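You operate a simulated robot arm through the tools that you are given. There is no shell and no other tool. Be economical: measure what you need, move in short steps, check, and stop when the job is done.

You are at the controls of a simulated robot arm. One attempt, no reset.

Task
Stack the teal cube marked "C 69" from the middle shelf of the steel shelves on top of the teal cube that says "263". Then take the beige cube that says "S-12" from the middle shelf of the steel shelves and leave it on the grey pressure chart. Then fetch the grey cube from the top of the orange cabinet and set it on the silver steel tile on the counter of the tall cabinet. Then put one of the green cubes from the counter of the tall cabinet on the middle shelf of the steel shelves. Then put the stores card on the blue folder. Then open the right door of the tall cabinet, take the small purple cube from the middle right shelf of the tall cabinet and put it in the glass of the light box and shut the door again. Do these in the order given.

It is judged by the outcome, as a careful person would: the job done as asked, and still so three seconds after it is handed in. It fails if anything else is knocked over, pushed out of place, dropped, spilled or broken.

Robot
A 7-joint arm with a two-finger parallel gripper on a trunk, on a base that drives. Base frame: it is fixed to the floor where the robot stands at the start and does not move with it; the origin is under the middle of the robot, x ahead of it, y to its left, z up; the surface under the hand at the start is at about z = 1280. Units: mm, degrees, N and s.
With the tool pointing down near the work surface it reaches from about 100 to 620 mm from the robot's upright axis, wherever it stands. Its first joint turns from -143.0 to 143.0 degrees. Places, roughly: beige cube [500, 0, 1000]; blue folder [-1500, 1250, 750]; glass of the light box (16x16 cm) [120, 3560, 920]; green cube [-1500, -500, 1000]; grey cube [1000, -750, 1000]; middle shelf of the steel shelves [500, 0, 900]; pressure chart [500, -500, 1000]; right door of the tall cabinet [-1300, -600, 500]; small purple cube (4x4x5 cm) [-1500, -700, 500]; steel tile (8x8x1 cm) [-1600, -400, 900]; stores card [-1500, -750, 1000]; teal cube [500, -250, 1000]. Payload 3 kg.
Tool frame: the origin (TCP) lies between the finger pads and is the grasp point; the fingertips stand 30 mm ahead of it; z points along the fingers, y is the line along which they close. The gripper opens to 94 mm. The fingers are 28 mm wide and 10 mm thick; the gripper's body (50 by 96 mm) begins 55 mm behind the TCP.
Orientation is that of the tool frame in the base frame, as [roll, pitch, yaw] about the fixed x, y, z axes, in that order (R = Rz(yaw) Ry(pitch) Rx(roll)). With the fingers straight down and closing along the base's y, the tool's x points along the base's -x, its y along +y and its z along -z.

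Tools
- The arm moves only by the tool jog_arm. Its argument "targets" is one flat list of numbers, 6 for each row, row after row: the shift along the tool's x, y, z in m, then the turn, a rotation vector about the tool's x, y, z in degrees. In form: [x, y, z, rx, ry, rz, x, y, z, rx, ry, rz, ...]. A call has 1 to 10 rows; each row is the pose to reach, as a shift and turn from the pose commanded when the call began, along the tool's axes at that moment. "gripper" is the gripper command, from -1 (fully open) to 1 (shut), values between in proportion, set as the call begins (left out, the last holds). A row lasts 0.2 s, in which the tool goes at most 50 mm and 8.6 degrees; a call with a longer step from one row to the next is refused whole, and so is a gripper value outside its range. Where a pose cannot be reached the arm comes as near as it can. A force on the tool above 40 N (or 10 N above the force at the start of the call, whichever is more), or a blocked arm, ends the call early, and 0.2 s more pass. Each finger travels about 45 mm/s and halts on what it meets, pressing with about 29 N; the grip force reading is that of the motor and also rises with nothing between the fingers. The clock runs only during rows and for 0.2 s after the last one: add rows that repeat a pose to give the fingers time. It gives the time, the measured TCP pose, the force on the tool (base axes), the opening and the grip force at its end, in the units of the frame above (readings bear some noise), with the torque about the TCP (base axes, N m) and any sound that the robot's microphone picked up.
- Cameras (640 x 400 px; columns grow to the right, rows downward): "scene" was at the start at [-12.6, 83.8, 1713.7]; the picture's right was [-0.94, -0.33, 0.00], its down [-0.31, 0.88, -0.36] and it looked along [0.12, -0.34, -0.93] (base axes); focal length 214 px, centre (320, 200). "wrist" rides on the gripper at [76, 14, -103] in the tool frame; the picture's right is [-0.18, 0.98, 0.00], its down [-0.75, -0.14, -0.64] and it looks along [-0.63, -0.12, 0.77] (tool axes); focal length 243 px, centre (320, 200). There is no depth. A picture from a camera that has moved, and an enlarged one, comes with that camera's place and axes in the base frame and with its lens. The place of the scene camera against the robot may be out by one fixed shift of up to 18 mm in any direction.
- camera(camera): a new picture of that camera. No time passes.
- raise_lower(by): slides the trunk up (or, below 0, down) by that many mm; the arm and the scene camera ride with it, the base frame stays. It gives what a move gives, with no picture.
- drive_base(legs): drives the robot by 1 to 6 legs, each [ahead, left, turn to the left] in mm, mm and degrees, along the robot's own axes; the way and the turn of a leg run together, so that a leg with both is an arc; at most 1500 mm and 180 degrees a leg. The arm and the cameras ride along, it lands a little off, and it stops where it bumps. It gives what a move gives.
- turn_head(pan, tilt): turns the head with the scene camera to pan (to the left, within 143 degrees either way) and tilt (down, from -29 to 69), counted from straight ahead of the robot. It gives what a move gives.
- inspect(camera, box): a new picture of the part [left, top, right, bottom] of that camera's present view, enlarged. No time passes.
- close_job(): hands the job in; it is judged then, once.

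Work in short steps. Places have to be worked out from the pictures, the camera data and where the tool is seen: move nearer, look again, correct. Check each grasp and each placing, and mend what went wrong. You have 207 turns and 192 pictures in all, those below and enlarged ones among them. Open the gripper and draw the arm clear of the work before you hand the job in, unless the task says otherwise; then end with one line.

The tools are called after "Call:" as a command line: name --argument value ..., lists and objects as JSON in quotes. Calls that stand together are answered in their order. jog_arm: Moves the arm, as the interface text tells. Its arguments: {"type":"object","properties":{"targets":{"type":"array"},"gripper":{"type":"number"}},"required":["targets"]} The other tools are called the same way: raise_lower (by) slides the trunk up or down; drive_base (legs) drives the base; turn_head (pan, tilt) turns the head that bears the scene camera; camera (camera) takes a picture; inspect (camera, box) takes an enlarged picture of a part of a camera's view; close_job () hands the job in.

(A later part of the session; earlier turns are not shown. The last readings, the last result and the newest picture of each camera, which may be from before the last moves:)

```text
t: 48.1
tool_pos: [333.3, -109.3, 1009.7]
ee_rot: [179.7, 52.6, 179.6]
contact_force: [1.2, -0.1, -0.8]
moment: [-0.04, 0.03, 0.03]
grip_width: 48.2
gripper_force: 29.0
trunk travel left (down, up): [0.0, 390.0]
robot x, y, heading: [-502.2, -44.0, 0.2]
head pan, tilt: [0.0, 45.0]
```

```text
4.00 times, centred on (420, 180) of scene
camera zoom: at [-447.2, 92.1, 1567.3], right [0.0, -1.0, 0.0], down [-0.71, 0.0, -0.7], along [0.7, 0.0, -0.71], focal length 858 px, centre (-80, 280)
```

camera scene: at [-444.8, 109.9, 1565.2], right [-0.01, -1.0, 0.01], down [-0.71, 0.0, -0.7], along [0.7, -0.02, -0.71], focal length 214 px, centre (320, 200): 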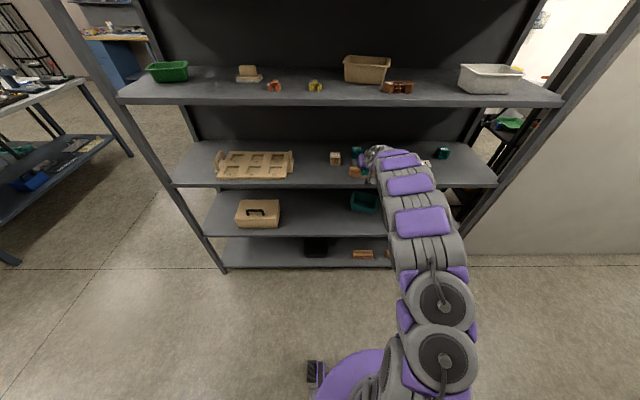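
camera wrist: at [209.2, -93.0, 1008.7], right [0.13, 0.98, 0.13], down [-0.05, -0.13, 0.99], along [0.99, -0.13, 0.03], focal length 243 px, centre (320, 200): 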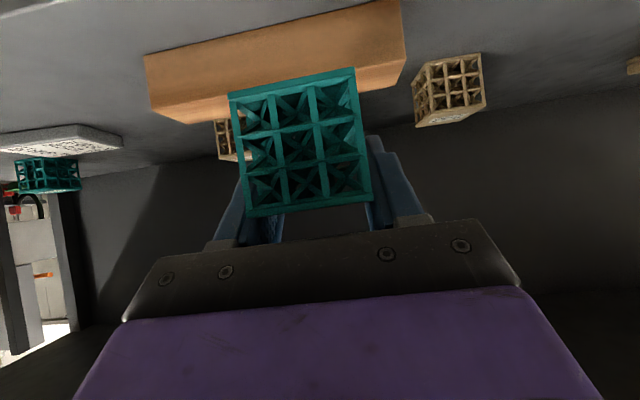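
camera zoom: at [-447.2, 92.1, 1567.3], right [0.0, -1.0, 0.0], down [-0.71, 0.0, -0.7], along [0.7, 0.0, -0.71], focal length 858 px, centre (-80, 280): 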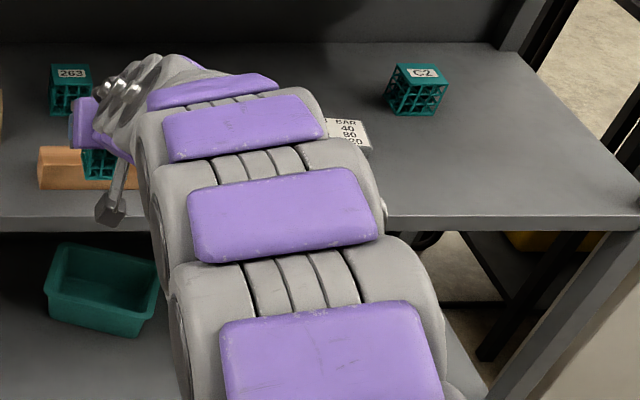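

Forearm patch is z≈1289 at TCP−347, so clearance is tight; I measure the upper and middle shelf edges precisely with enlargements.

Call:
inspect --camera "scene" --box '[200, 60, 360, 160]'

Call:
inspect --camera "scene" --box '[200, 130, 360, 230]'

```text
4.00 times, centred on (280, 110) of scene
camera zoom: at [-447.2, 92.1, 1567.3], right [0.0, -1.0, 0.0], down [-0.71, 0.0, -0.7], along [0.7, 0.0, -0.71], focal length 858 px, centre (480, 560)
```

zoom: 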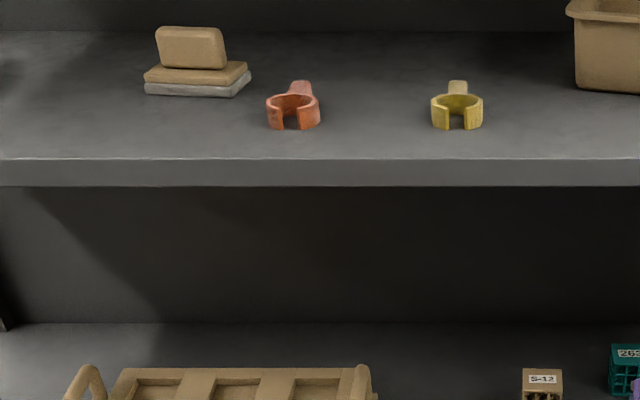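

```text
4.00 times, centred on (280, 180) of scene
camera zoom: at [-447.2, 92.1, 1567.3], right [0.0, -1.0, 0.0], down [-0.71, 0.0, -0.7], along [0.7, 0.0, -0.71], focal length 858 px, centre (480, 280)
```

zoom: 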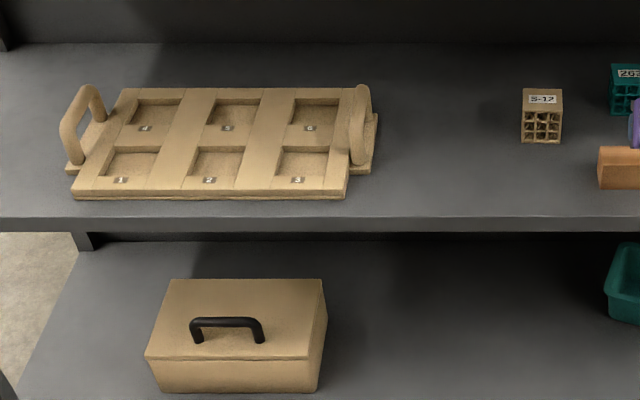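

Edge at x≈330, underside ≈1262; arm top near there ≈1244, and 12 mm lower gives a fair margin. I lower 12 mm and drive in 195 mm, then check.

Call:
jog_arm --targets '[0.0095, 0, 0.0073, 0, 0, 0, 0.0095, 0, 0.0073, 0, 0, 0]'

Call:
drive_base --legs '[[195, 0, 0]]'

Call:
inspect --camera "scene" --box '[310, 130, 470, 230]'

Call:
camera --camera "wrist"

```text
t: 48.7
tool_pos: [334.6, -109.1, 998.5]
ee_rot: [179.8, 52.5, 179.5]
contact_force: [-0.2, 0.3, -1.2]
moment: [-0.04, -0.01, 0.01]
grip_width: 48.7
gripper_force: 28.9
trunk travel left (down, up): [0.0, 390.0]
robot x, y, heading: [-502.6, -48.1, 0.2]
head pan, tilt: [0.0, 45.0]
```

```text
t: 50.3
tool_pos: [530.9, -109.8, 998.2]
ee_rot: [179.8, 52.5, 179.5]
contact_force: [0.0, 0.2, -0.7]
moment: [0.01, -0.06, -0.02]
grip_width: 48.7
gripper_force: 29.2
trunk travel left (down, up): [0.0, 390.0]
robot x, y, heading: [-302.8, -44.9, -0.2]
head pan, tilt: [0.0, 45.0]
```

```text
4.00 times, centred on (390, 180) of scene
camera zoom: at [-249.7, 91.8, 1567.3], right [0.0, -1.0, 0.0], down [-0.71, 0.0, -0.7], along [0.7, 0.0, -0.71], focal length 858 px, centre (40, 280)
```

zoom: 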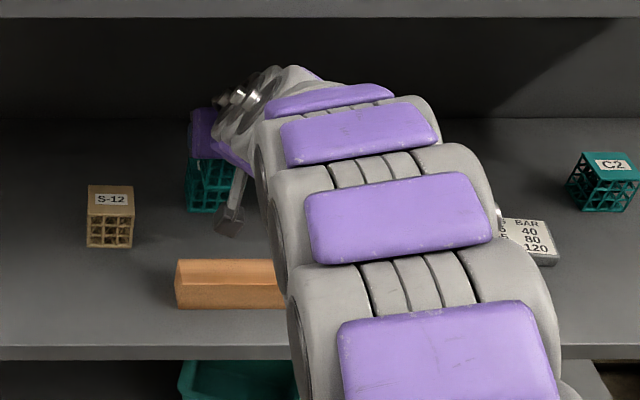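

```text
150 pictures are left
camera wrist: at [404.5, -95.3, 999.3], right [0.12, 0.98, 0.15], down [-0.05, -0.14, 0.99], along [0.99, -0.12, 0.03], focal length 243 px, centre (320, 200)
```

wrist: 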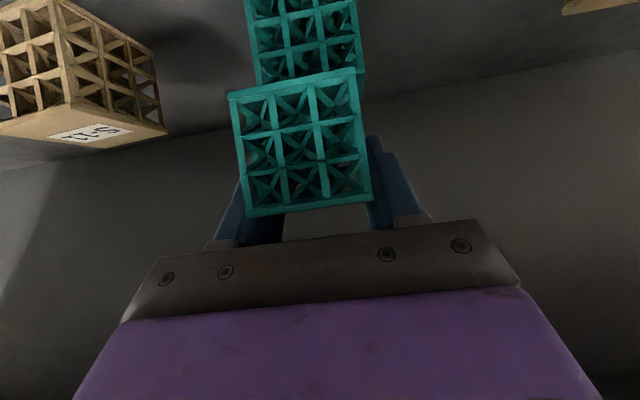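

Wrist view shows 263 just beyond/below the held cube; I enlarge to measure the remaining gap.

Call:
inspect --camera "wrist" --box '[220, 0, 380, 100]'

```text
4.00 times, centred on (300, 50) of wrist
camera zoom: at [404.5, -95.3, 999.3], right [0.12, 0.98, 0.15], down [-0.05, -0.14, 0.99], along [0.99, -0.12, 0.03], focal length 970 px, centre (400, 800)
```

zoom: 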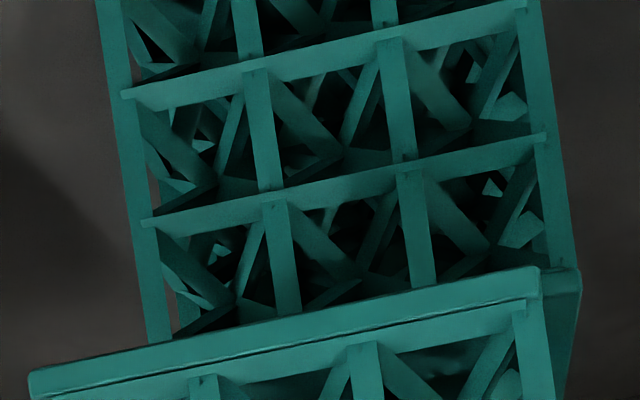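

263 is larger (~55 mm), so its top is ≈951 and the gap is only ~6 mm. I raise 8 mm, shift 2 mm in y, then advance 34 mm.

Call:
jog_arm --targets '[-0.0064, 0.002, -0.0049, 0, 0, 0, -0.0064, 0.002, -0.0049, 0, 0, 0]'

Call:
drive_base --legs '[[34, 0, 0]]'

Call:
camera --camera "wrist"

Call:
inspect --camera "scene" --box '[310, 130, 410, 192]'

```text
t: 50.9
tool_pos: [529.7, -107.3, 1006.2]
ee_rot: [179.8, 52.7, 179.4]
contact_force: [-0.1, 0.6, -0.4]
moment: [0.03, 0.03, 0.01]
grip_width: 48.4
gripper_force: 29.2
trunk travel left (down, up): [0.0, 390.0]
robot x, y, heading: [-306.0, -49.4, -0.4]
head pan, tilt: [0.0, 45.0]
```

```text
t: 51.7
tool_pos: [564.9, -107.8, 1006.1]
ee_rot: [179.9, 52.7, 179.6]
contact_force: [-0.3, -0.4, -0.4]
moment: [0.04, 0.01, 0.01]
grip_width: 48.4
gripper_force: 28.5
trunk travel left (down, up): [0.0, 390.0]
robot x, y, heading: [-270.0, -45.8, -0.3]
head pan, tilt: [0.0, 45.0]
```

```text
148 pictures are left
camera wrist: at [437.7, -92.5, 1008.8], right [0.12, 0.98, 0.15], down [-0.05, -0.14, 0.99], along [0.99, -0.12, 0.04], focal length 243 px, centre (320, 200)
```

wrist: 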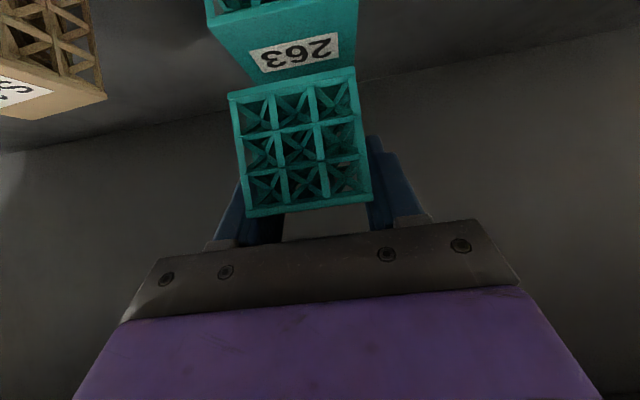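

```text
6.40 times, centred on (360, 161) of scene
camera zoom: at [-215.6, 91.9, 1567.3], right [0.0, -1.0, 0.0], down [-0.71, 0.0, -0.7], along [0.7, 0.0, -0.71], focal length 1373 px, centre (64, 450)
```

zoom: 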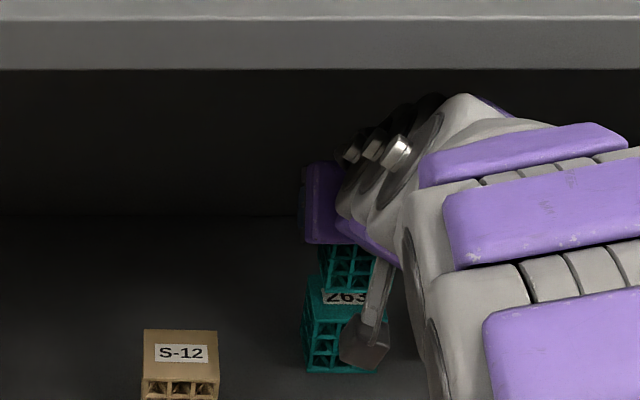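

Fronts and y align within ~3 mm. I lower 12 mm, then creep.

Call:
jog_arm --targets '[0.0048, 0.001, 0.0037, 0, 0, 0, 0.0095, 0.001, 0.0073, 0, 0, 0]'

Call:
camera --camera "wrist"

Call:
inspect --camera "scene" --box '[340, 155, 400, 192]'

```text
t: 52.3
tool_pos: [562.1, -105.3, 997.1]
ee_rot: [179.8, 52.7, 179.5]
contact_force: [-0.7, -0.3, -0.9]
moment: [0.01, 0.01, -0.04]
grip_width: 48.8
gripper_force: 29.1
trunk travel left (down, up): [0.0, 390.0]
robot x, y, heading: [-268.9, -44.8, -0.2]
head pan, tilt: [0.0, 45.0]
```

```text
146 pictures are left
camera wrist: at [435.7, -91.1, 999.3], right [0.12, 0.98, 0.15], down [-0.06, -0.14, 0.99], along [0.99, -0.12, 0.04], focal length 243 px, centre (320, 200)
```

wrist: 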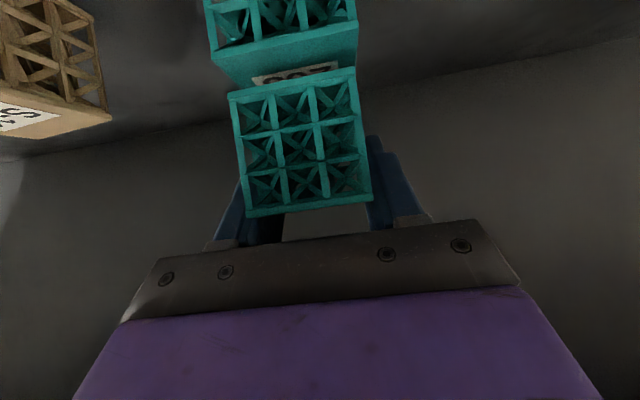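

```text
10.67 times, centred on (370, 174) of scene
camera zoom: at [-216.5, 91.9, 1567.3], right [0.0, -1.0, 0.0], down [-0.71, 0.0, -0.7], along [0.7, 0.0, -0.71], focal length 2288 px, centre (-213, 483)
```

zoom: 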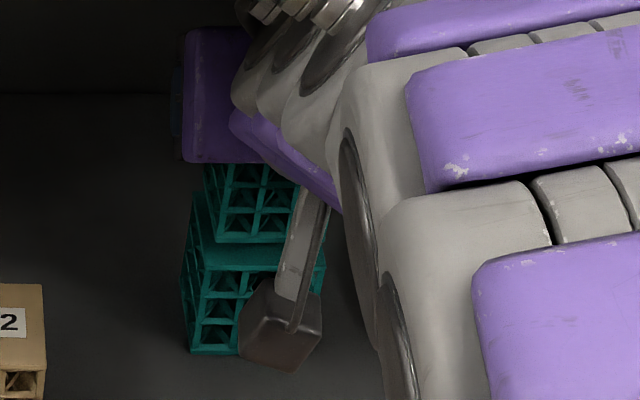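

Slightly too deep (≈4 mm) and maybe 2–3 mm to −y; I correct and lower another 5 mm.

Call:
jog_arm --targets '[0.0024, 0.0025, -0.0032, 0, 0, 0, 0.0064, 0.0025, -0.0001, 0, 0, 0, 0.0064, 0.0025, -0.0001, 0, 0, 0]'

Call:
inspect --camera "wrist" --box '[190, 0, 390, 125]'

Call:
inspect --camera "scene" --box '[340, 155, 400, 192]'

```text
t: 53.1
tool_pos: [559.0, -103.3, 992.8]
ee_rot: [179.7, 52.8, 179.5]
contact_force: [0.9, -0.5, -1.1]
moment: [0.0, -0.02, 0.05]
grip_width: 48.5
gripper_force: 29.5
trunk travel left (down, up): [0.0, 390.0]
robot x, y, heading: [-268.6, -45.5, -0.1]
head pan, tilt: [0.0, 45.0]
```

```text
3.20 times, centred on (290, 62) of wrist
camera zoom: at [431.6, -88.5, 995.1], right [0.12, 0.98, 0.15], down [-0.06, -0.14, 0.99], along [0.99, -0.12, 0.04], focal length 776 px, centre (416, 640)
```

zoom: 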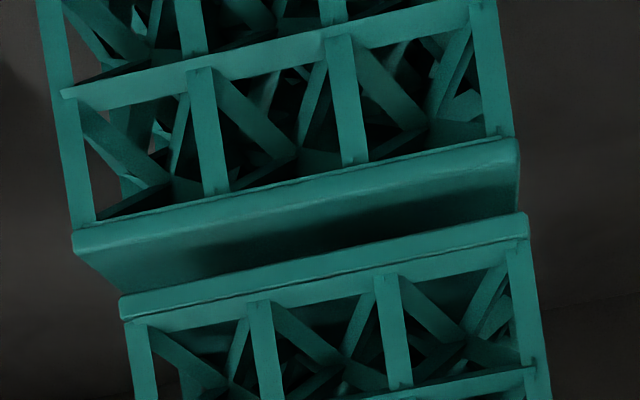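

```text
10.67 times, centred on (370, 174) of scene
camera zoom: at [-216.5, 91.9, 1567.3], right [0.0, -1.0, 0.0], down [-0.71, 0.0, -0.7], along [0.7, 0.0, -0.71], focal length 2288 px, centre (-213, 483)
```

zoom: 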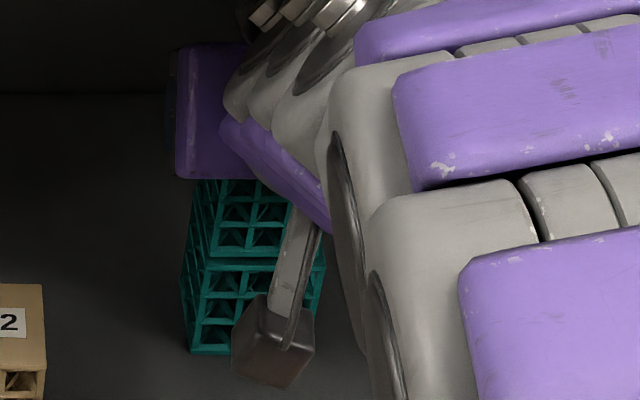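

Alignment is good; a gap remains. I lower in small steps watching for contact.

Call:
jog_arm --targets '[0.0016, 0, 0.0012, 0, 0, 0, 0.0032, 0, 0.0024, 0, 0, 0, 0.0032, 0, 0.0024, 0, 0, 0]'

Call:
inspect --camera "wrist" --box '[190, 0, 390, 125]'

```text
t: 53.9
tool_pos: [558.2, -105.0, 987.7]
ee_rot: [179.7, 52.7, 179.4]
contact_force: [0.1, 1.2, 0.1]
moment: [0.05, 0.02, -0.02]
grip_width: 48.2
gripper_force: 29.2
trunk travel left (down, up): [0.0, 390.0]
robot x, y, heading: [-268.0, -49.0, -0.0]
head pan, tilt: [0.0, 45.0]
```

```text
3.20 times, centred on (290, 62) of wrist
camera zoom: at [431.7, -88.5, 990.4], right [0.12, 0.98, 0.15], down [-0.06, -0.14, 0.99], along [0.99, -0.12, 0.04], focal length 776 px, centre (416, 640)
```

zoom: 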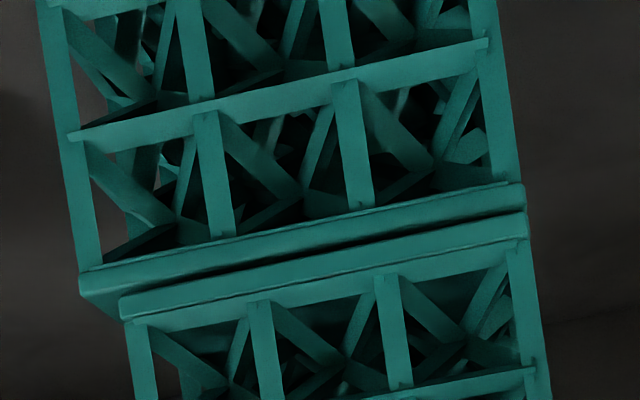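

Nearly touching. Lower 2–3 mm more.

Call:
jog_arm --targets '[0.0012, -0.001, 0.0009, 0, 0, 0, 0.0022, -0.001, 0.0017, 0, 0, 0, 0.0022, -0.001, 0.0017, 0, 0, 0]'

Call:
inspect --camera "wrist" --box '[190, 0, 390, 125]'

```text
t: 54.7
tool_pos: [559.6, -104.0, 987.0]
ee_rot: [179.8, 52.9, 179.5]
contact_force: [0.5, -0.8, 9.6]
moment: [0.05, 0.39, 0.01]
grip_width: 48.3
gripper_force: 29.4
trunk travel left (down, up): [0.0, 390.0]
robot x, y, heading: [-270.6, -47.3, 0.1]
head pan, tilt: [0.0, 45.0]
```

```text
3.20 times, centred on (290, 62) of wrist
camera zoom: at [431.5, -89.3, 988.8], right [0.12, 0.98, 0.15], down [-0.06, -0.14, 0.99], along [0.99, -0.12, 0.04], focal length 776 px, centre (416, 640)
```

zoom: 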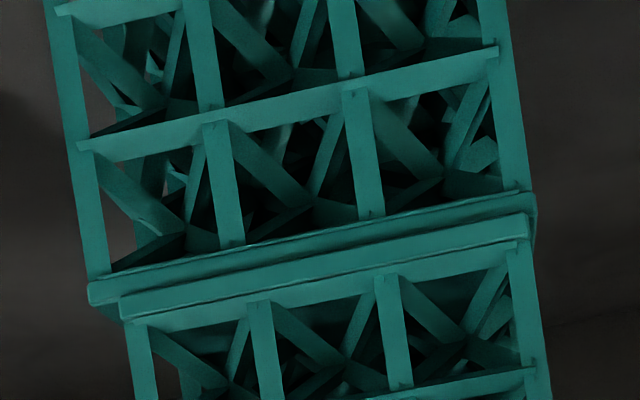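

Contact at 9.6 N, well aligned. I open the gripper.

Call:
jog_arm --targets '[-0.0008, 0, -0.0006, 0, 0, 0, -0.0008, 0, -0.0006, 0, 0, 0, -0.0008, 0, -0.0006, 0, 0, 0, -0.0008, 0, -0.0006, 0, 0, 0, -0.0008, 0, -0.0006, 0, 0, 0, -0.0008, 0, -0.0006, 0, 0, 0]' --gripper -1

Call:
drive_base --legs '[[-110, 0, 0]]'

Call:
camera --camera "wrist"

Call:
camera --camera "scene"

```text
t: 56.1
tool_pos: [558.5, -104.3, 985.2]
ee_rot: [179.9, 52.6, 179.5]
contact_force: [-0.6, 0.2, 0.1]
moment: [0.01, 0.05, 0.03]
grip_width: 93.9
gripper_force: 0.0
trunk travel left (down, up): [0.0, 390.0]
robot x, y, heading: [-269.2, -47.3, -0.2]
head pan, tilt: [0.0, 45.0]
```

```text
t: 57.4
tool_pos: [445.1, -105.2, 986.2]
ee_rot: [179.9, 52.8, 179.4]
contact_force: [0.0, 0.5, 0.3]
moment: [-0.03, 0.0, -0.04]
grip_width: 94.0
gripper_force: 0.1
trunk travel left (down, up): [0.0, 390.0]
robot x, y, heading: [-380.3, -46.7, -0.2]
head pan, tilt: [0.0, 45.0]
```

```text
140 pictures are left
camera wrist: at [318.3, -89.7, 988.9], right [0.12, 0.98, 0.15], down [-0.06, -0.14, 0.99], along [0.99, -0.13, 0.04], focal length 243 px, centre (320, 200)
```

wrist: 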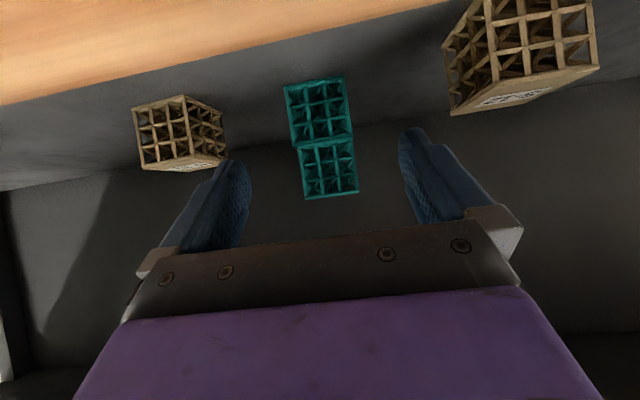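

```text
139 pictures are left
camera scene: at [-330.3, 92.0, 1567.4], right [0.0, -1.0, 0.0], down [-0.71, 0.0, -0.71], along [0.71, 0.0, -0.71], focal length 214 px, centre (320, 200)
```

scene: 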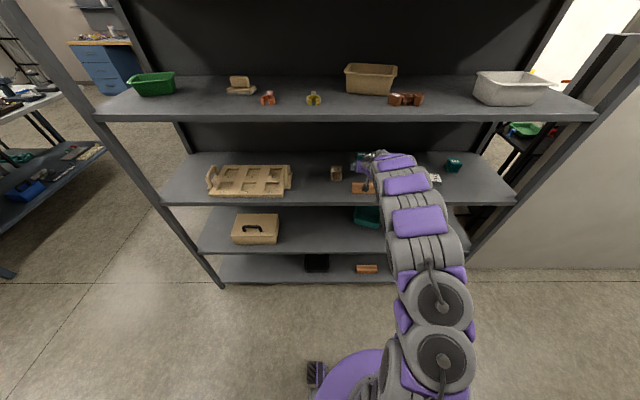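

C 69 stands neatly on 263. Next S-12 (y≈13): I back out 105 mm, drive left ~118, then lower to z≈932.

Call:
drive_base --legs '[[-105, 0, 0], [0, 118, 0.2]]'

Call:
jog_arm --targets '[0.0143, 0, 0.011, 0, 0, 0, 0.0286, 0, 0.022, 0, 0, 0, 0.043, 0, 0.033, 0, 0, 0, 0.043, 0, 0.033, 0, 0, 0, 0.043, 0, 0.033, 0, 0, 0]'

Call:
camera --camera "wrist"

Call:
inspect --camera "scene" --box '[310, 130, 470, 230]'

```text
t: 59.3
tool_pos: [338.8, -11.0, 986.7]
ee_rot: [178.1, 53.0, 177.9]
contact_force: [-1.3, -2.2, -0.4]
moment: [0.12, -0.07, 0.11]
grip_width: 94.0
gripper_force: 0.1
trunk travel left (down, up): [0.0, 390.0]
robot x, y, heading: [-484.3, 66.5, -0.2]
head pan, tilt: [0.0, 45.0]
```

```text
t: 60.5
tool_pos: [339.1, 11.6, 937.3]
ee_rot: [-179.6, 53.1, 179.6]
contact_force: [0.3, -0.2, 0.4]
moment: [0.02, 0.01, 0.05]
grip_width: 93.7
gripper_force: 0.0
trunk travel left (down, up): [0.0, 390.0]
robot x, y, heading: [-484.4, 68.6, -0.0]
head pan, tilt: [0.0, 45.0]
```

```text
138 pictures are left
camera wrist: at [212.6, 27.5, 938.0], right [0.12, 0.98, 0.14], down [-0.06, -0.14, 0.99], along [0.99, -0.13, 0.05], focal length 243 px, centre (320, 200)
```

wrist: 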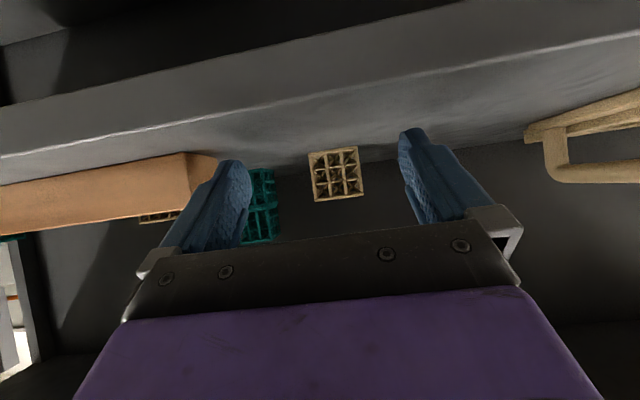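

```text
4.00 times, centred on (390, 180) of scene
camera zoom: at [-433.9, 217.8, 1566.0], right [0.0, -1.0, 0.01], down [-0.71, -0.01, -0.7], along [0.7, -0.01, -0.71], focal length 858 px, centre (40, 280)
```

zoom: 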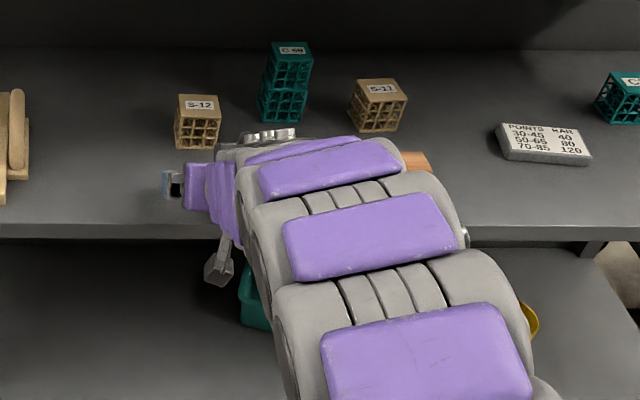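

S-12 at y≈15, x uncertain (470–505). I advance 90 with a small y shift and re-measure.

Call:
drive_base --legs '[[90, 4, 0]]'

Call:
camera --camera "wrist"

```text
t: 61.6
tool_pos: [430.9, 10.3, 935.3]
ee_rot: [180.0, 53.0, 179.2]
contact_force: [-0.5, 0.6, -0.9]
moment: [0.03, 0.02, 0.03]
grip_width: 94.0
gripper_force: 0.0
trunk travel left (down, up): [0.0, 390.0]
robot x, y, heading: [-395.6, 67.7, -0.1]
head pan, tilt: [0.0, 45.0]
```

```text
136 pictures are left
camera wrist: at [303.2, 25.3, 936.5], right [0.12, 0.98, 0.15], down [-0.06, -0.14, 0.99], along [0.99, -0.13, 0.04], focal length 243 px, centre (320, 200)
```

wrist: 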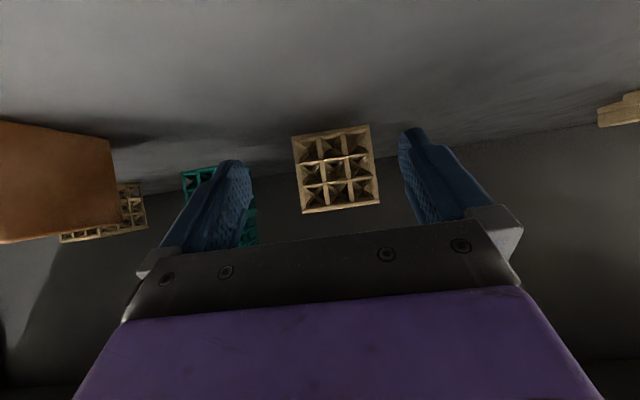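

Cube front x≈460, centre ≈(486,18). Shift +7 mm in y and advance 55.

Call:
jog_arm --targets '[0, 0.007, 0, 0, 0, 0, 0, 0.007, 0, 0, 0, 0]'

Call:
drive_base --legs '[[55, 0, 0]]'

Call:
camera --camera "wrist"

```text
t: 62.2
tool_pos: [428.5, 12.1, 937.4]
ee_rot: [-179.9, 53.0, 179.2]
contact_force: [-0.1, -0.7, -0.2]
moment: [0.04, -0.01, 0.03]
grip_width: 94.1
gripper_force: 0.1
trunk travel left (down, up): [0.0, 390.0]
robot x, y, heading: [-394.9, 62.8, -0.1]
head pan, tilt: [0.0, 45.0]
```

```text
t: 63.2
tool_pos: [483.8, 24.6, 937.5]
ee_rot: [-179.2, 53.1, 179.8]
contact_force: [0.2, -0.4, 0.6]
moment: [0.02, 0.0, 0.0]
grip_width: 93.8
gripper_force: 0.0
trunk travel left (down, up): [0.0, 390.0]
robot x, y, heading: [-342.2, 70.2, -0.0]
head pan, tilt: [0.0, 45.0]
```

```text
135 pictures are left
camera wrist: at [357.7, 39.8, 938.0], right [0.12, 0.98, 0.14], down [-0.06, -0.13, 0.99], along [0.99, -0.13, 0.05], focal length 243 px, centre (320, 200)
```

wrist: 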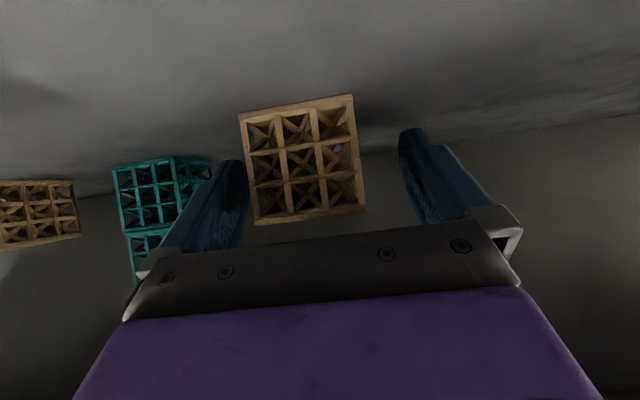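

Slightly short and off; I move +8 mm in x, −5 mm in y, then close.

Call:
jog_arm --targets '[-0.0048, -0.005, 0.0064, 0, 0, 0, -0.0048, -0.005, 0.0064, 0, 0, 0]'

Call:
jog_arm --targets '[0, 0, 0, 0, 0, 0, 0, 0, 0, 0, 0, 0, 0, 0, 0, 0, 0, 0, 0, 0, 0, 0, 0, 0, 0, 0, 0, 0, 0, 0]' --gripper 1

Call:
camera --camera "wrist"

```text
t: 63.8
tool_pos: [490.8, 14.0, 941.7]
ee_rot: [-179.1, 53.2, 179.8]
contact_force: [1.0, -0.6, 0.0]
moment: [0.0, -0.05, -0.02]
grip_width: 94.2
gripper_force: 0.1
trunk travel left (down, up): [0.0, 390.0]
robot x, y, heading: [-343.8, 63.3, 0.0]
head pan, tilt: [0.0, 45.0]
```

```text
t: 65.0
tool_pos: [491.0, 24.3, 940.0]
ee_rot: [-178.6, 53.2, -179.6]
contact_force: [-0.2, -0.1, 2.4]
moment: [-0.05, 0.03, -0.04]
grip_width: 53.8
gripper_force: 29.2
trunk travel left (down, up): [0.0, 390.0]
robot x, y, heading: [-336.2, 71.7, 0.0]
head pan, tilt: [0.0, 45.0]
```

```text
134 pictures are left
camera wrist: at [363.6, 40.0, 941.3], right [0.12, 0.98, 0.13], down [-0.07, -0.12, 0.99], along [0.99, -0.13, 0.05], focal length 243 px, centre (320, 200)
```

wrist: 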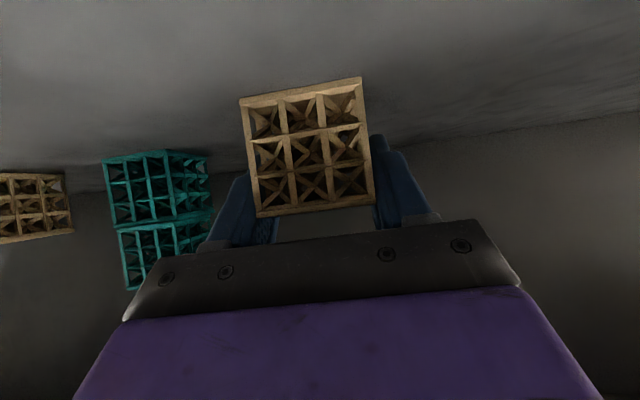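

Gripped (53.8 mm). I lift 20 mm, back out 160 mm, raise to z≈995 and drive right toward the chart.

Call:
jog_arm --targets '[-0.016, 0, -0.012, 0, 0, 0, -0.016, 0, -0.012, 0, 0, 0]'

Call:
drive_base --legs '[[-180, 0, 0]]'

Call:
jog_arm --targets '[-0.028, 0, -0.021, 0, 0, 0, -0.028, 0, -0.021, 0, 0, 0]'

Call:
drive_base --legs '[[0, -455, 0]]'

Call:
jog_arm --targets '[0, 0, 0, 0, 0, 0, 0, 0, 0, 0, 0, 0, 0, 0, 0, 0, 0, 0]'

Call:
camera --camera "wrist"

Call:
camera --camera "scene"

```text
t: 65.6
tool_pos: [491.5, 21.9, 960.7]
ee_rot: [-178.7, 53.2, -179.8]
contact_force: [0.5, 0.0, 0.3]
moment: [-0.01, -0.03, -0.03]
grip_width: 53.7
gripper_force: 28.4
trunk travel left (down, up): [0.0, 390.0]
robot x, y, heading: [-341.2, 67.3, -0.2]
head pan, tilt: [0.0, 45.0]
```

```text
t: 67.1
tool_pos: [312.1, 24.8, 960.9]
ee_rot: [-178.7, 53.3, -179.7]
contact_force: [0.6, 0.3, 0.3]
moment: [-0.02, 0.03, -0.01]
grip_width: 53.8
gripper_force: 28.7
trunk travel left (down, up): [0.0, 390.0]
robot x, y, heading: [-520.2, 64.8, 0.3]
head pan, tilt: [0.0, 45.0]
```

```text
t: 67.7
tool_pos: [310.7, 25.4, 998.5]
ee_rot: [-178.6, 53.4, -179.6]
contact_force: [-0.3, -0.2, -0.8]
moment: [0.0, -0.04, -0.01]
grip_width: 54.0
gripper_force: 29.5
trunk travel left (down, up): [0.0, 390.0]
robot x, y, heading: [-522.7, 69.2, -0.2]
head pan, tilt: [0.0, 45.0]
```

```text
t: 70.4
tool_pos: [310.5, -416.1, 996.6]
ee_rot: [-177.8, 53.3, -179.0]
contact_force: [-0.3, 2.0, -0.6]
moment: [-0.05, 0.03, -0.04]
grip_width: 53.8
gripper_force: 29.3
trunk travel left (down, up): [0.0, 390.0]
robot x, y, heading: [-521.3, -379.3, -0.1]
head pan, tilt: [0.0, 45.0]
```

```text
t: 71.2
tool_pos: [310.5, -420.5, 1000.2]
ee_rot: [-178.3, 53.4, -179.4]
contact_force: [0.7, 0.3, -1.2]
moment: [0.02, 0.0, 0.0]
grip_width: 53.6
gripper_force: 28.7
trunk travel left (down, up): [0.0, 390.0]
robot x, y, heading: [-518.6, -380.4, -0.0]
head pan, tilt: [0.0, 45.0]
```

```text
133 pictures are left
camera wrist: at [183.2, -404.5, 1000.8], right [0.12, 0.98, 0.13], down [-0.07, -0.12, 0.99], along [0.99, -0.13, 0.05], focal length 243 px, centre (320, 200)
```

wrist: 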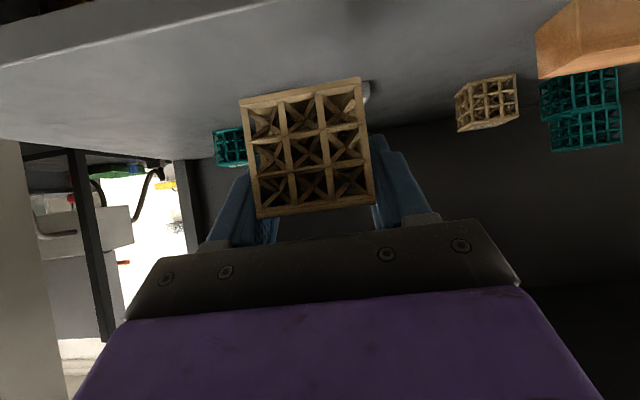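

```text
132 pictures are left
camera scene: at [-466.1, -234.8, 1566.8], right [0.0, -1.0, 0.0], down [-0.71, 0.0, -0.7], along [0.7, 0.0, -0.71], focal length 214 px, centre (320, 200)
```

scene: 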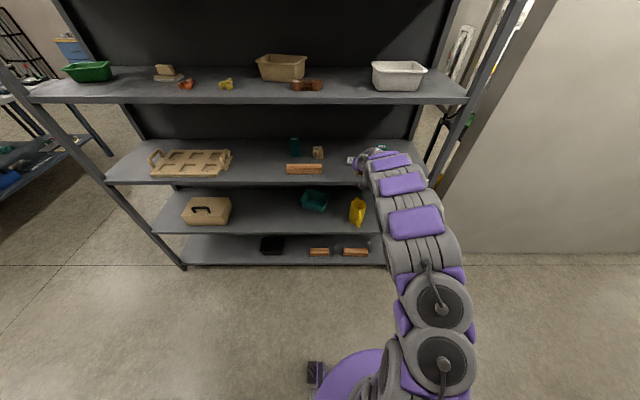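

Enlarge the scene to see the chart relative to the held cube.

Call:
inspect --camera "scene" --box '[310, 130, 410, 192]'

```text
6.40 times, centred on (360, 161) of scene
camera zoom: at [-466.1, -234.8, 1566.8], right [0.0, -1.0, 0.0], down [-0.71, 0.0, -0.7], along [0.7, 0.0, -0.71], focal length 1373 px, centre (64, 450)
```

zoom: 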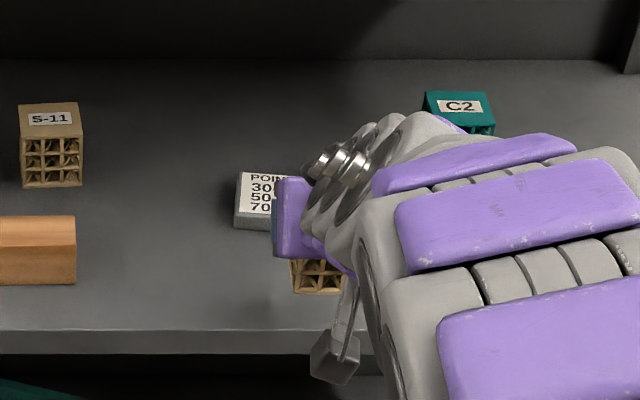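

Chart centre ≈(475,−432) after correcting the ~15 mm x bias seen on the held cube. I drive ahead 160 and right 12, then look.

Call:
drive_base --legs '[[160, -12, 0]]'

Call:
jog_arm --targets '[0.008, 0, 0.006, 0, 0, 0, 0.016, 0, 0.012, 0, 0, 0, 0.016, 0, 0.012, 0, 0, 0]'

Call:
camera --camera "wrist"

Call:
inspect --camera "scene" --box '[310, 160, 410, 222]'

```text
t: 72.6
tool_pos: [467.8, -430.8, 998.7]
ee_rot: [-178.4, 53.5, -179.4]
contact_force: [-1.0, 0.6, -0.5]
moment: [-0.03, -0.02, -0.01]
grip_width: 53.9
gripper_force: 29.0
trunk travel left (down, up): [0.0, 390.0]
robot x, y, heading: [-361.8, -389.1, 0.3]
head pan, tilt: [0.0, 45.0]
```

```text
t: 73.4
tool_pos: [466.7, -433.4, 982.2]
ee_rot: [-178.6, 53.5, -179.5]
contact_force: [0.2, -1.5, 0.0]
moment: [0.0, -0.04, -0.01]
grip_width: 53.9
gripper_force: 29.0
trunk travel left (down, up): [0.0, 390.0]
robot x, y, heading: [-363.5, -388.0, -0.3]
head pan, tilt: [0.0, 45.0]
```

```text
130 pictures are left
camera wrist: at [340.0, -417.6, 982.9], right [0.12, 0.98, 0.13], down [-0.07, -0.13, 0.99], along [0.99, -0.13, 0.05], focal length 243 px, centre (320, 200)
```

wrist: 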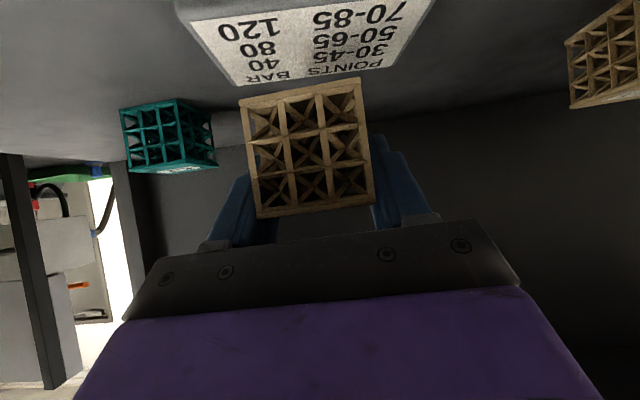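

```text
6.40 times, centred on (360, 191) of scene
camera zoom: at [-308.6, -252.4, 1567.3], right [0.0, -1.0, 0.0], down [-0.71, 0.0, -0.7], along [0.7, 0.0, -0.71], focal length 1373 px, centre (64, 258)
```

zoom: 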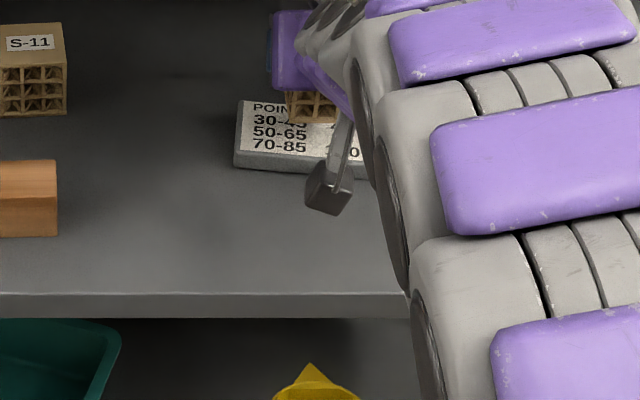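

Cube over chart within ~6 mm. I shift +6 mm in y and lower 24 mm, then creep to contact.

Call:
jog_arm --targets '[0.0065, 0.003, 0.005, 0, 0, 0, 0.013, 0.006, 0.01, 0, 0, 0, 0.0193, 0.006, 0.0143, 0, 0, 0, 0.0193, 0.006, 0.0143, 0, 0, 0]'

Call:
jog_arm --targets '[0.0016, 0, 0.0012, 0, 0, 0, 0.0032, 0, 0.0024, 0, 0, 0, 0.0032, 0, 0.0024, 0, 0, 0]'

Call:
camera --camera "wrist"

```text
t: 74.4
tool_pos: [467.3, -427.6, 958.6]
ee_rot: [-178.5, 53.5, -179.4]
contact_force: [0.4, -0.1, -0.1]
moment: [0.0, 0.0, 0.04]
grip_width: 54.1
gripper_force: 29.2
trunk travel left (down, up): [0.0, 390.0]
robot x, y, heading: [-359.9, -389.3, -0.1]
head pan, tilt: [0.0, 45.0]
```

```text
t: 75.2
tool_pos: [466.8, -428.7, 956.2]
ee_rot: [-178.6, 53.7, -179.4]
contact_force: [3.6, 0.5, 12.7]
moment: [0.29, 0.2, -0.03]
grip_width: 53.7
gripper_force: 29.0
trunk travel left (down, up): [0.0, 390.0]
robot x, y, heading: [-365.8, -392.4, 0.1]
head pan, tilt: [0.0, 45.0]
```

```text
128 pictures are left
camera wrist: at [339.4, -412.5, 956.2], right [0.12, 0.98, 0.13], down [-0.07, -0.13, 0.99], along [0.99, -0.13, 0.06], focal length 243 px, centre (320, 200)
```

wrist: 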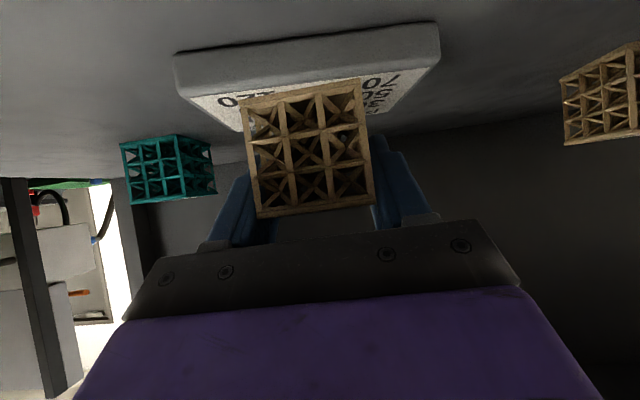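

Contact with the chart (12.7 N). Ease up 1.5 mm, open, and back out.

Call:
jog_arm --targets '[-0.0012, 0, -0.0009, 0, 0, 0, -0.0012, 0, -0.0009, 0, 0, 0]'

Call:
jog_arm --targets '[0, 0, 0, 0, 0, 0, 0, 0, 0, 0, 0, 0, 0, 0, 0, 0, 0, 0, 0, 0, 0, 0, 0, 0, 0, 0, 0, 0, 0, 0]' --gripper -1

Call:
drive_base --legs '[[-150, 0, 0]]'

Call:
camera --camera "wrist"

```text
t: 75.8
tool_pos: [465.8, -426.6, 955.6]
ee_rot: [-178.7, 53.5, -179.5]
contact_force: [0.1, -1.3, 7.0]
moment: [0.15, 0.16, -0.01]
grip_width: 53.7
gripper_force: 28.8
trunk travel left (down, up): [0.0, 390.0]
robot x, y, heading: [-361.4, -392.7, 0.2]
head pan, tilt: [0.0, 45.0]
```

```text
t: 77.0
tool_pos: [466.1, -427.9, 956.0]
ee_rot: [-178.6, 53.5, -179.5]
contact_force: [-0.5, 0.3, 0.3]
moment: [-0.03, 0.0, 0.0]
grip_width: 94.1
gripper_force: 0.1
trunk travel left (down, up): [0.0, 390.0]
robot x, y, heading: [-365.7, -396.5, 0.2]
head pan, tilt: [0.0, 45.0]
```

```text
t: 78.4
tool_pos: [314.8, -431.1, 957.2]
ee_rot: [-178.6, 53.5, -179.6]
contact_force: [-0.3, -0.2, -0.2]
moment: [0.01, 0.04, 0.06]
grip_width: 93.9
gripper_force: 0.0
trunk travel left (down, up): [0.0, 390.0]
robot x, y, heading: [-514.9, -389.7, -0.0]
head pan, tilt: [0.0, 45.0]
```

```text
127 pictures are left
camera wrist: at [188.1, -413.6, 957.1], right [0.12, 0.98, 0.13], down [-0.07, -0.13, 0.99], along [0.99, -0.13, 0.05], focal length 243 px, centre (320, 200)
```

wrist: 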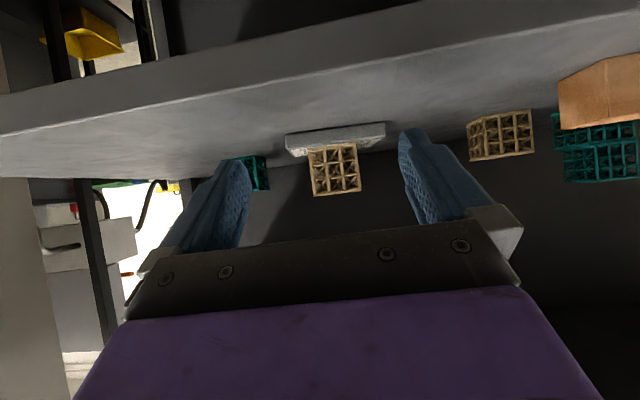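

S-12 is on the chart. Now I back away, fold the arm in, and look for the orange cabinet.

Call:
drive_base --legs '[[-250, 0, 0]]'

Call:
jog_arm --targets '[0.02, 0, -0.039, 0, 0, 0, 0.04, 0, -0.078, 0, 0, 0, 0.06, 0, -0.117, 0, 0, 0, 0.08, 0, -0.156, 0, 0, 0, 0.1, 0, -0.195, 0, 0, 0, 0.12, 0, -0.234, 0, 0, 0, 0.14, 0, -0.273, 0, 0, 0, 0.16, 0, -0.312, 0, 0, 0, 0.18, 0, -0.35, 0, 0, 0, 0.18, 0, -0.35, 0, 0, 0]'

Call:
turn_head --pan -25 --tilt 15

Call:
camera --camera "scene"

```text
t: 80.2
tool_pos: [78.4, -424.0, 963.4]
ee_rot: [-177.8, 53.7, -178.0]
contact_force: [-0.2, -0.9, 1.1]
moment: [0.04, 0.07, 0.05]
grip_width: 93.9
gripper_force: 0.1
trunk travel left (down, up): [0.0, 390.0]
robot x, y, heading: [-749.6, -404.4, 0.6]
head pan, tilt: [0.0, 45.0]
```

```text
t: 82.4
tool_pos: [-197.4, -416.2, 1009.0]
ee_rot: [-176.8, 53.9, -177.2]
contact_force: [-0.1, 0.7, -0.1]
moment: [0.01, 0.01, -0.01]
grip_width: 94.0
gripper_force: 0.1
out of reach, approached as far as the arm can: row 7, 8, 9, 10
trunk travel left (down, up): [0.0, 390.0]
robot x, y, heading: [-740.4, -405.9, 0.5]
head pan, tilt: [0.0, 45.0]
```

```text
t: 83.4
tool_pos: [-197.7, -417.8, 1008.9]
ee_rot: [-176.9, 53.8, -177.3]
contact_force: [-0.4, 0.4, -0.2]
moment: [0.02, 0.01, -0.01]
grip_width: 93.9
gripper_force: 0.1
trunk travel left (down, up): [0.0, 390.0]
robot x, y, heading: [-749.0, -411.1, 0.5]
head pan, tilt: [-25.0, 15.0]
```

```text
126 pictures are left
camera scene: at [-692.8, -345.3, 1618.1], right [-0.41, -0.91, -0.02], down [-0.24, 0.13, -0.96], along [0.88, -0.39, -0.27], focal length 214 px, centre (320, 200)
```

scene: 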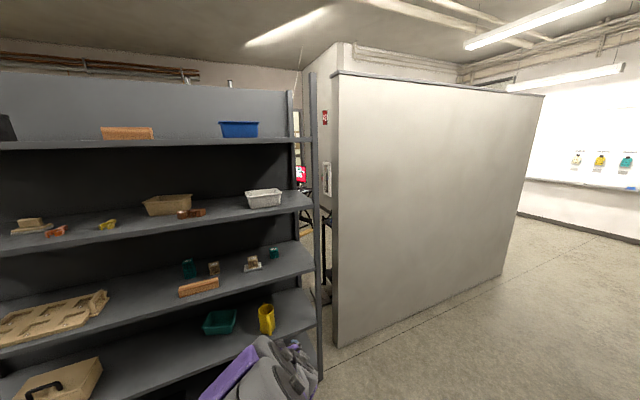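

The cabinet is behind the shelf/partition; access is round the left end. I move ahead 200 to clear the table behind, then sidestep left past the shelf end.

Call:
drive_base --legs '[[200, 0, -0.5], [0, 1500, 0], [0, 350, 0]]'

Call:
turn_head --pan -15 --tilt 25

Call:
camera --camera "scene"

```text
t: 93.9
tool_pos: [-7.2, 1444.3, 1006.7]
ee_rot: [-176.3, 53.7, -177.2]
contact_force: [-0.1, 0.0, 0.6]
moment: [-0.03, 0.0, -0.04]
grip_width: 94.1
gripper_force: 0.0
trunk travel left (down, up): [0.0, 390.0]
robot x, y, heading: [-560.5, 1451.2, 0.4]
head pan, tilt: [-25.0, 15.0]
```

```text
t: 94.6
tool_pos: [-8.4, 1442.5, 1006.7]
ee_rot: [-176.4, 53.7, -177.3]
contact_force: [0.9, 0.1, -1.0]
moment: [0.01, 0.01, 0.0]
grip_width: 94.0
gripper_force: 0.1
trunk travel left (down, up): [0.0, 390.0]
robot x, y, heading: [-557.9, 1451.5, 0.2]
head pan, tilt: [-15.0, 25.0]
```

```text
125 pictures are left
camera scene: at [-500.7, 1568.3, 1597.9], right [-0.26, -0.97, 0.0], down [-0.41, 0.11, -0.91], along [0.88, -0.23, -0.42], focal length 214 px, centre (320, 200)
```

scene: 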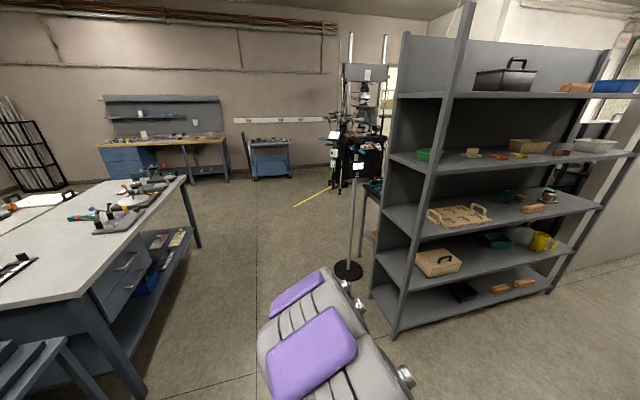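

A sign pole stands at about (1083,856); the aisle centre is y≈1600. I go left 150 and ahead 1400, then look right.

Call:
drive_base --legs '[[0, 150, 0], [1400, 0, 0]]'

Call:
turn_head --pan -75 --tilt 25

Call:
camera --camera "scene"

```text
t: 102.5
tool_pos: [1377.6, 1626.6, 1005.6]
ee_rot: [-176.2, 53.8, -175.9]
contact_force: [-0.6, 0.0, -0.2]
moment: [-0.02, -0.03, 0.01]
grip_width: 94.1
gripper_force: 0.1
trunk travel left (down, up): [0.0, 390.0]
robot x, y, heading: [827.8, 1623.3, 1.3]
head pan, tilt: [-15.0, 25.0]
```

```text
t: 103.8
tool_pos: [1376.0, 1624.8, 1007.2]
ee_rot: [-176.5, 53.8, -176.1]
contact_force: [0.1, 1.0, -0.1]
moment: [0.03, 0.0, 0.02]
grip_width: 93.9
gripper_force: 0.0
trunk travel left (down, up): [0.0, 390.0]
robot x, y, heading: [828.2, 1624.3, 1.3]
head pan, tilt: [-75.0, 25.0]
```

```text
124 pictures are left
camera scene: at [818.1, 1673.4, 1598.0], right [-0.96, -0.28, 0.0], down [-0.12, 0.4, -0.91], along [0.26, -0.87, -0.42], focal length 214 px, centre (320, 200)
```

scene: 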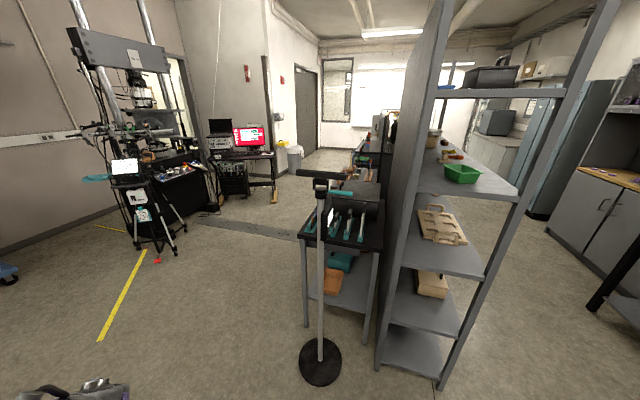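

I go ahead 850 and turn right 90° to face along the aisle behind the shelves.

Call:
drive_base --legs '[[850, 0, -1.3], [0, 0, -90]]'

Call:
turn_head --pan -15 --tilt 25

Call:
camera --camera "scene"

```text
t: 112.2
tool_pos: [1682.0, 1094.5, 1007.0]
ee_rot: [-176.4, 53.8, 93.3]
contact_force: [0.0, -0.3, -0.4]
moment: [0.01, 0.02, 0.02]
grip_width: 94.1
gripper_force: 0.2
trunk travel left (down, up): [0.0, 390.0]
robot x, y, heading: [1688.2, 1640.6, -89.0]
head pan, tilt: [-75.0, 25.0]
```

```text
t: 113.5
tool_pos: [1681.3, 1096.0, 1008.1]
ee_rot: [-176.5, 53.8, 93.4]
contact_force: [-0.1, 0.3, 0.2]
moment: [-0.02, 0.02, 0.01]
grip_width: 94.0
gripper_force: 0.2
trunk travel left (down, up): [0.0, 390.0]
robot x, y, heading: [1686.3, 1641.4, -89.0]
head pan, tilt: [-15.0, 25.0]
```

```text
123 pictures are left
camera scene: at [1800.4, 1583.8, 1597.9], right [-0.97, 0.24, 0.0], down [0.1, 0.41, -0.91], along [-0.22, -0.88, -0.42], focal length 214 px, centre (320, 200)
```

scene: 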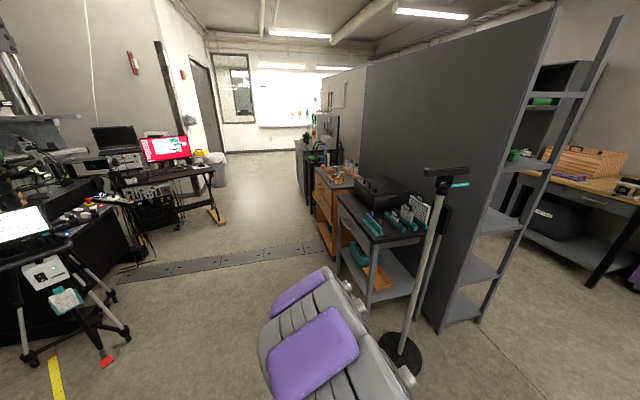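

The orange cabinet is visible beyond the tool cart. I drive 1500 along the aisle and look again.

Call:
drive_base --legs '[[1500, 0, -1]]'

Call:
turn_head --pan -35 --tilt 35

Call:
camera --camera "scene"

```text
t: 121.0
tool_pos: [1686.2, -415.5, 1006.1]
ee_rot: [-176.5, 53.8, 92.4]
contact_force: [0.7, -0.3, 0.2]
moment: [0.0, 0.04, -0.03]
grip_width: 94.1
gripper_force: 0.1
trunk travel left (down, up): [0.0, 390.0]
robot x, y, heading: [1697.0, 131.1, -89.9]
head pan, tilt: [-15.0, 25.0]
```

```text
t: 121.8
tool_pos: [1687.0, -414.4, 1007.9]
ee_rot: [-176.6, 53.9, 92.5]
contact_force: [-0.2, -0.1, -0.5]
moment: [0.01, -0.01, 0.01]
grip_width: 94.1
gripper_force: 0.0
trunk travel left (down, up): [0.0, 390.0]
robot x, y, heading: [1697.9, 136.0, -90.3]
head pan, tilt: [-35.0, 35.0]
```

```text
122 pictures are left
camera scene: at [1786.5, 87.6, 1582.2], right [-0.82, 0.57, 0.0], down [0.33, 0.47, -0.82], along [-0.47, -0.67, -0.57], focal length 214 px, centre (320, 200)
```

scene: 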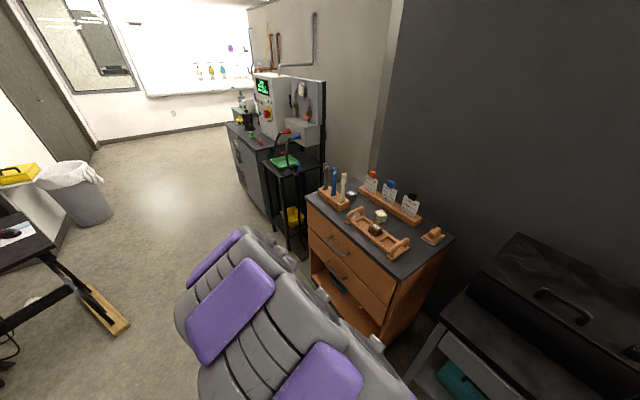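

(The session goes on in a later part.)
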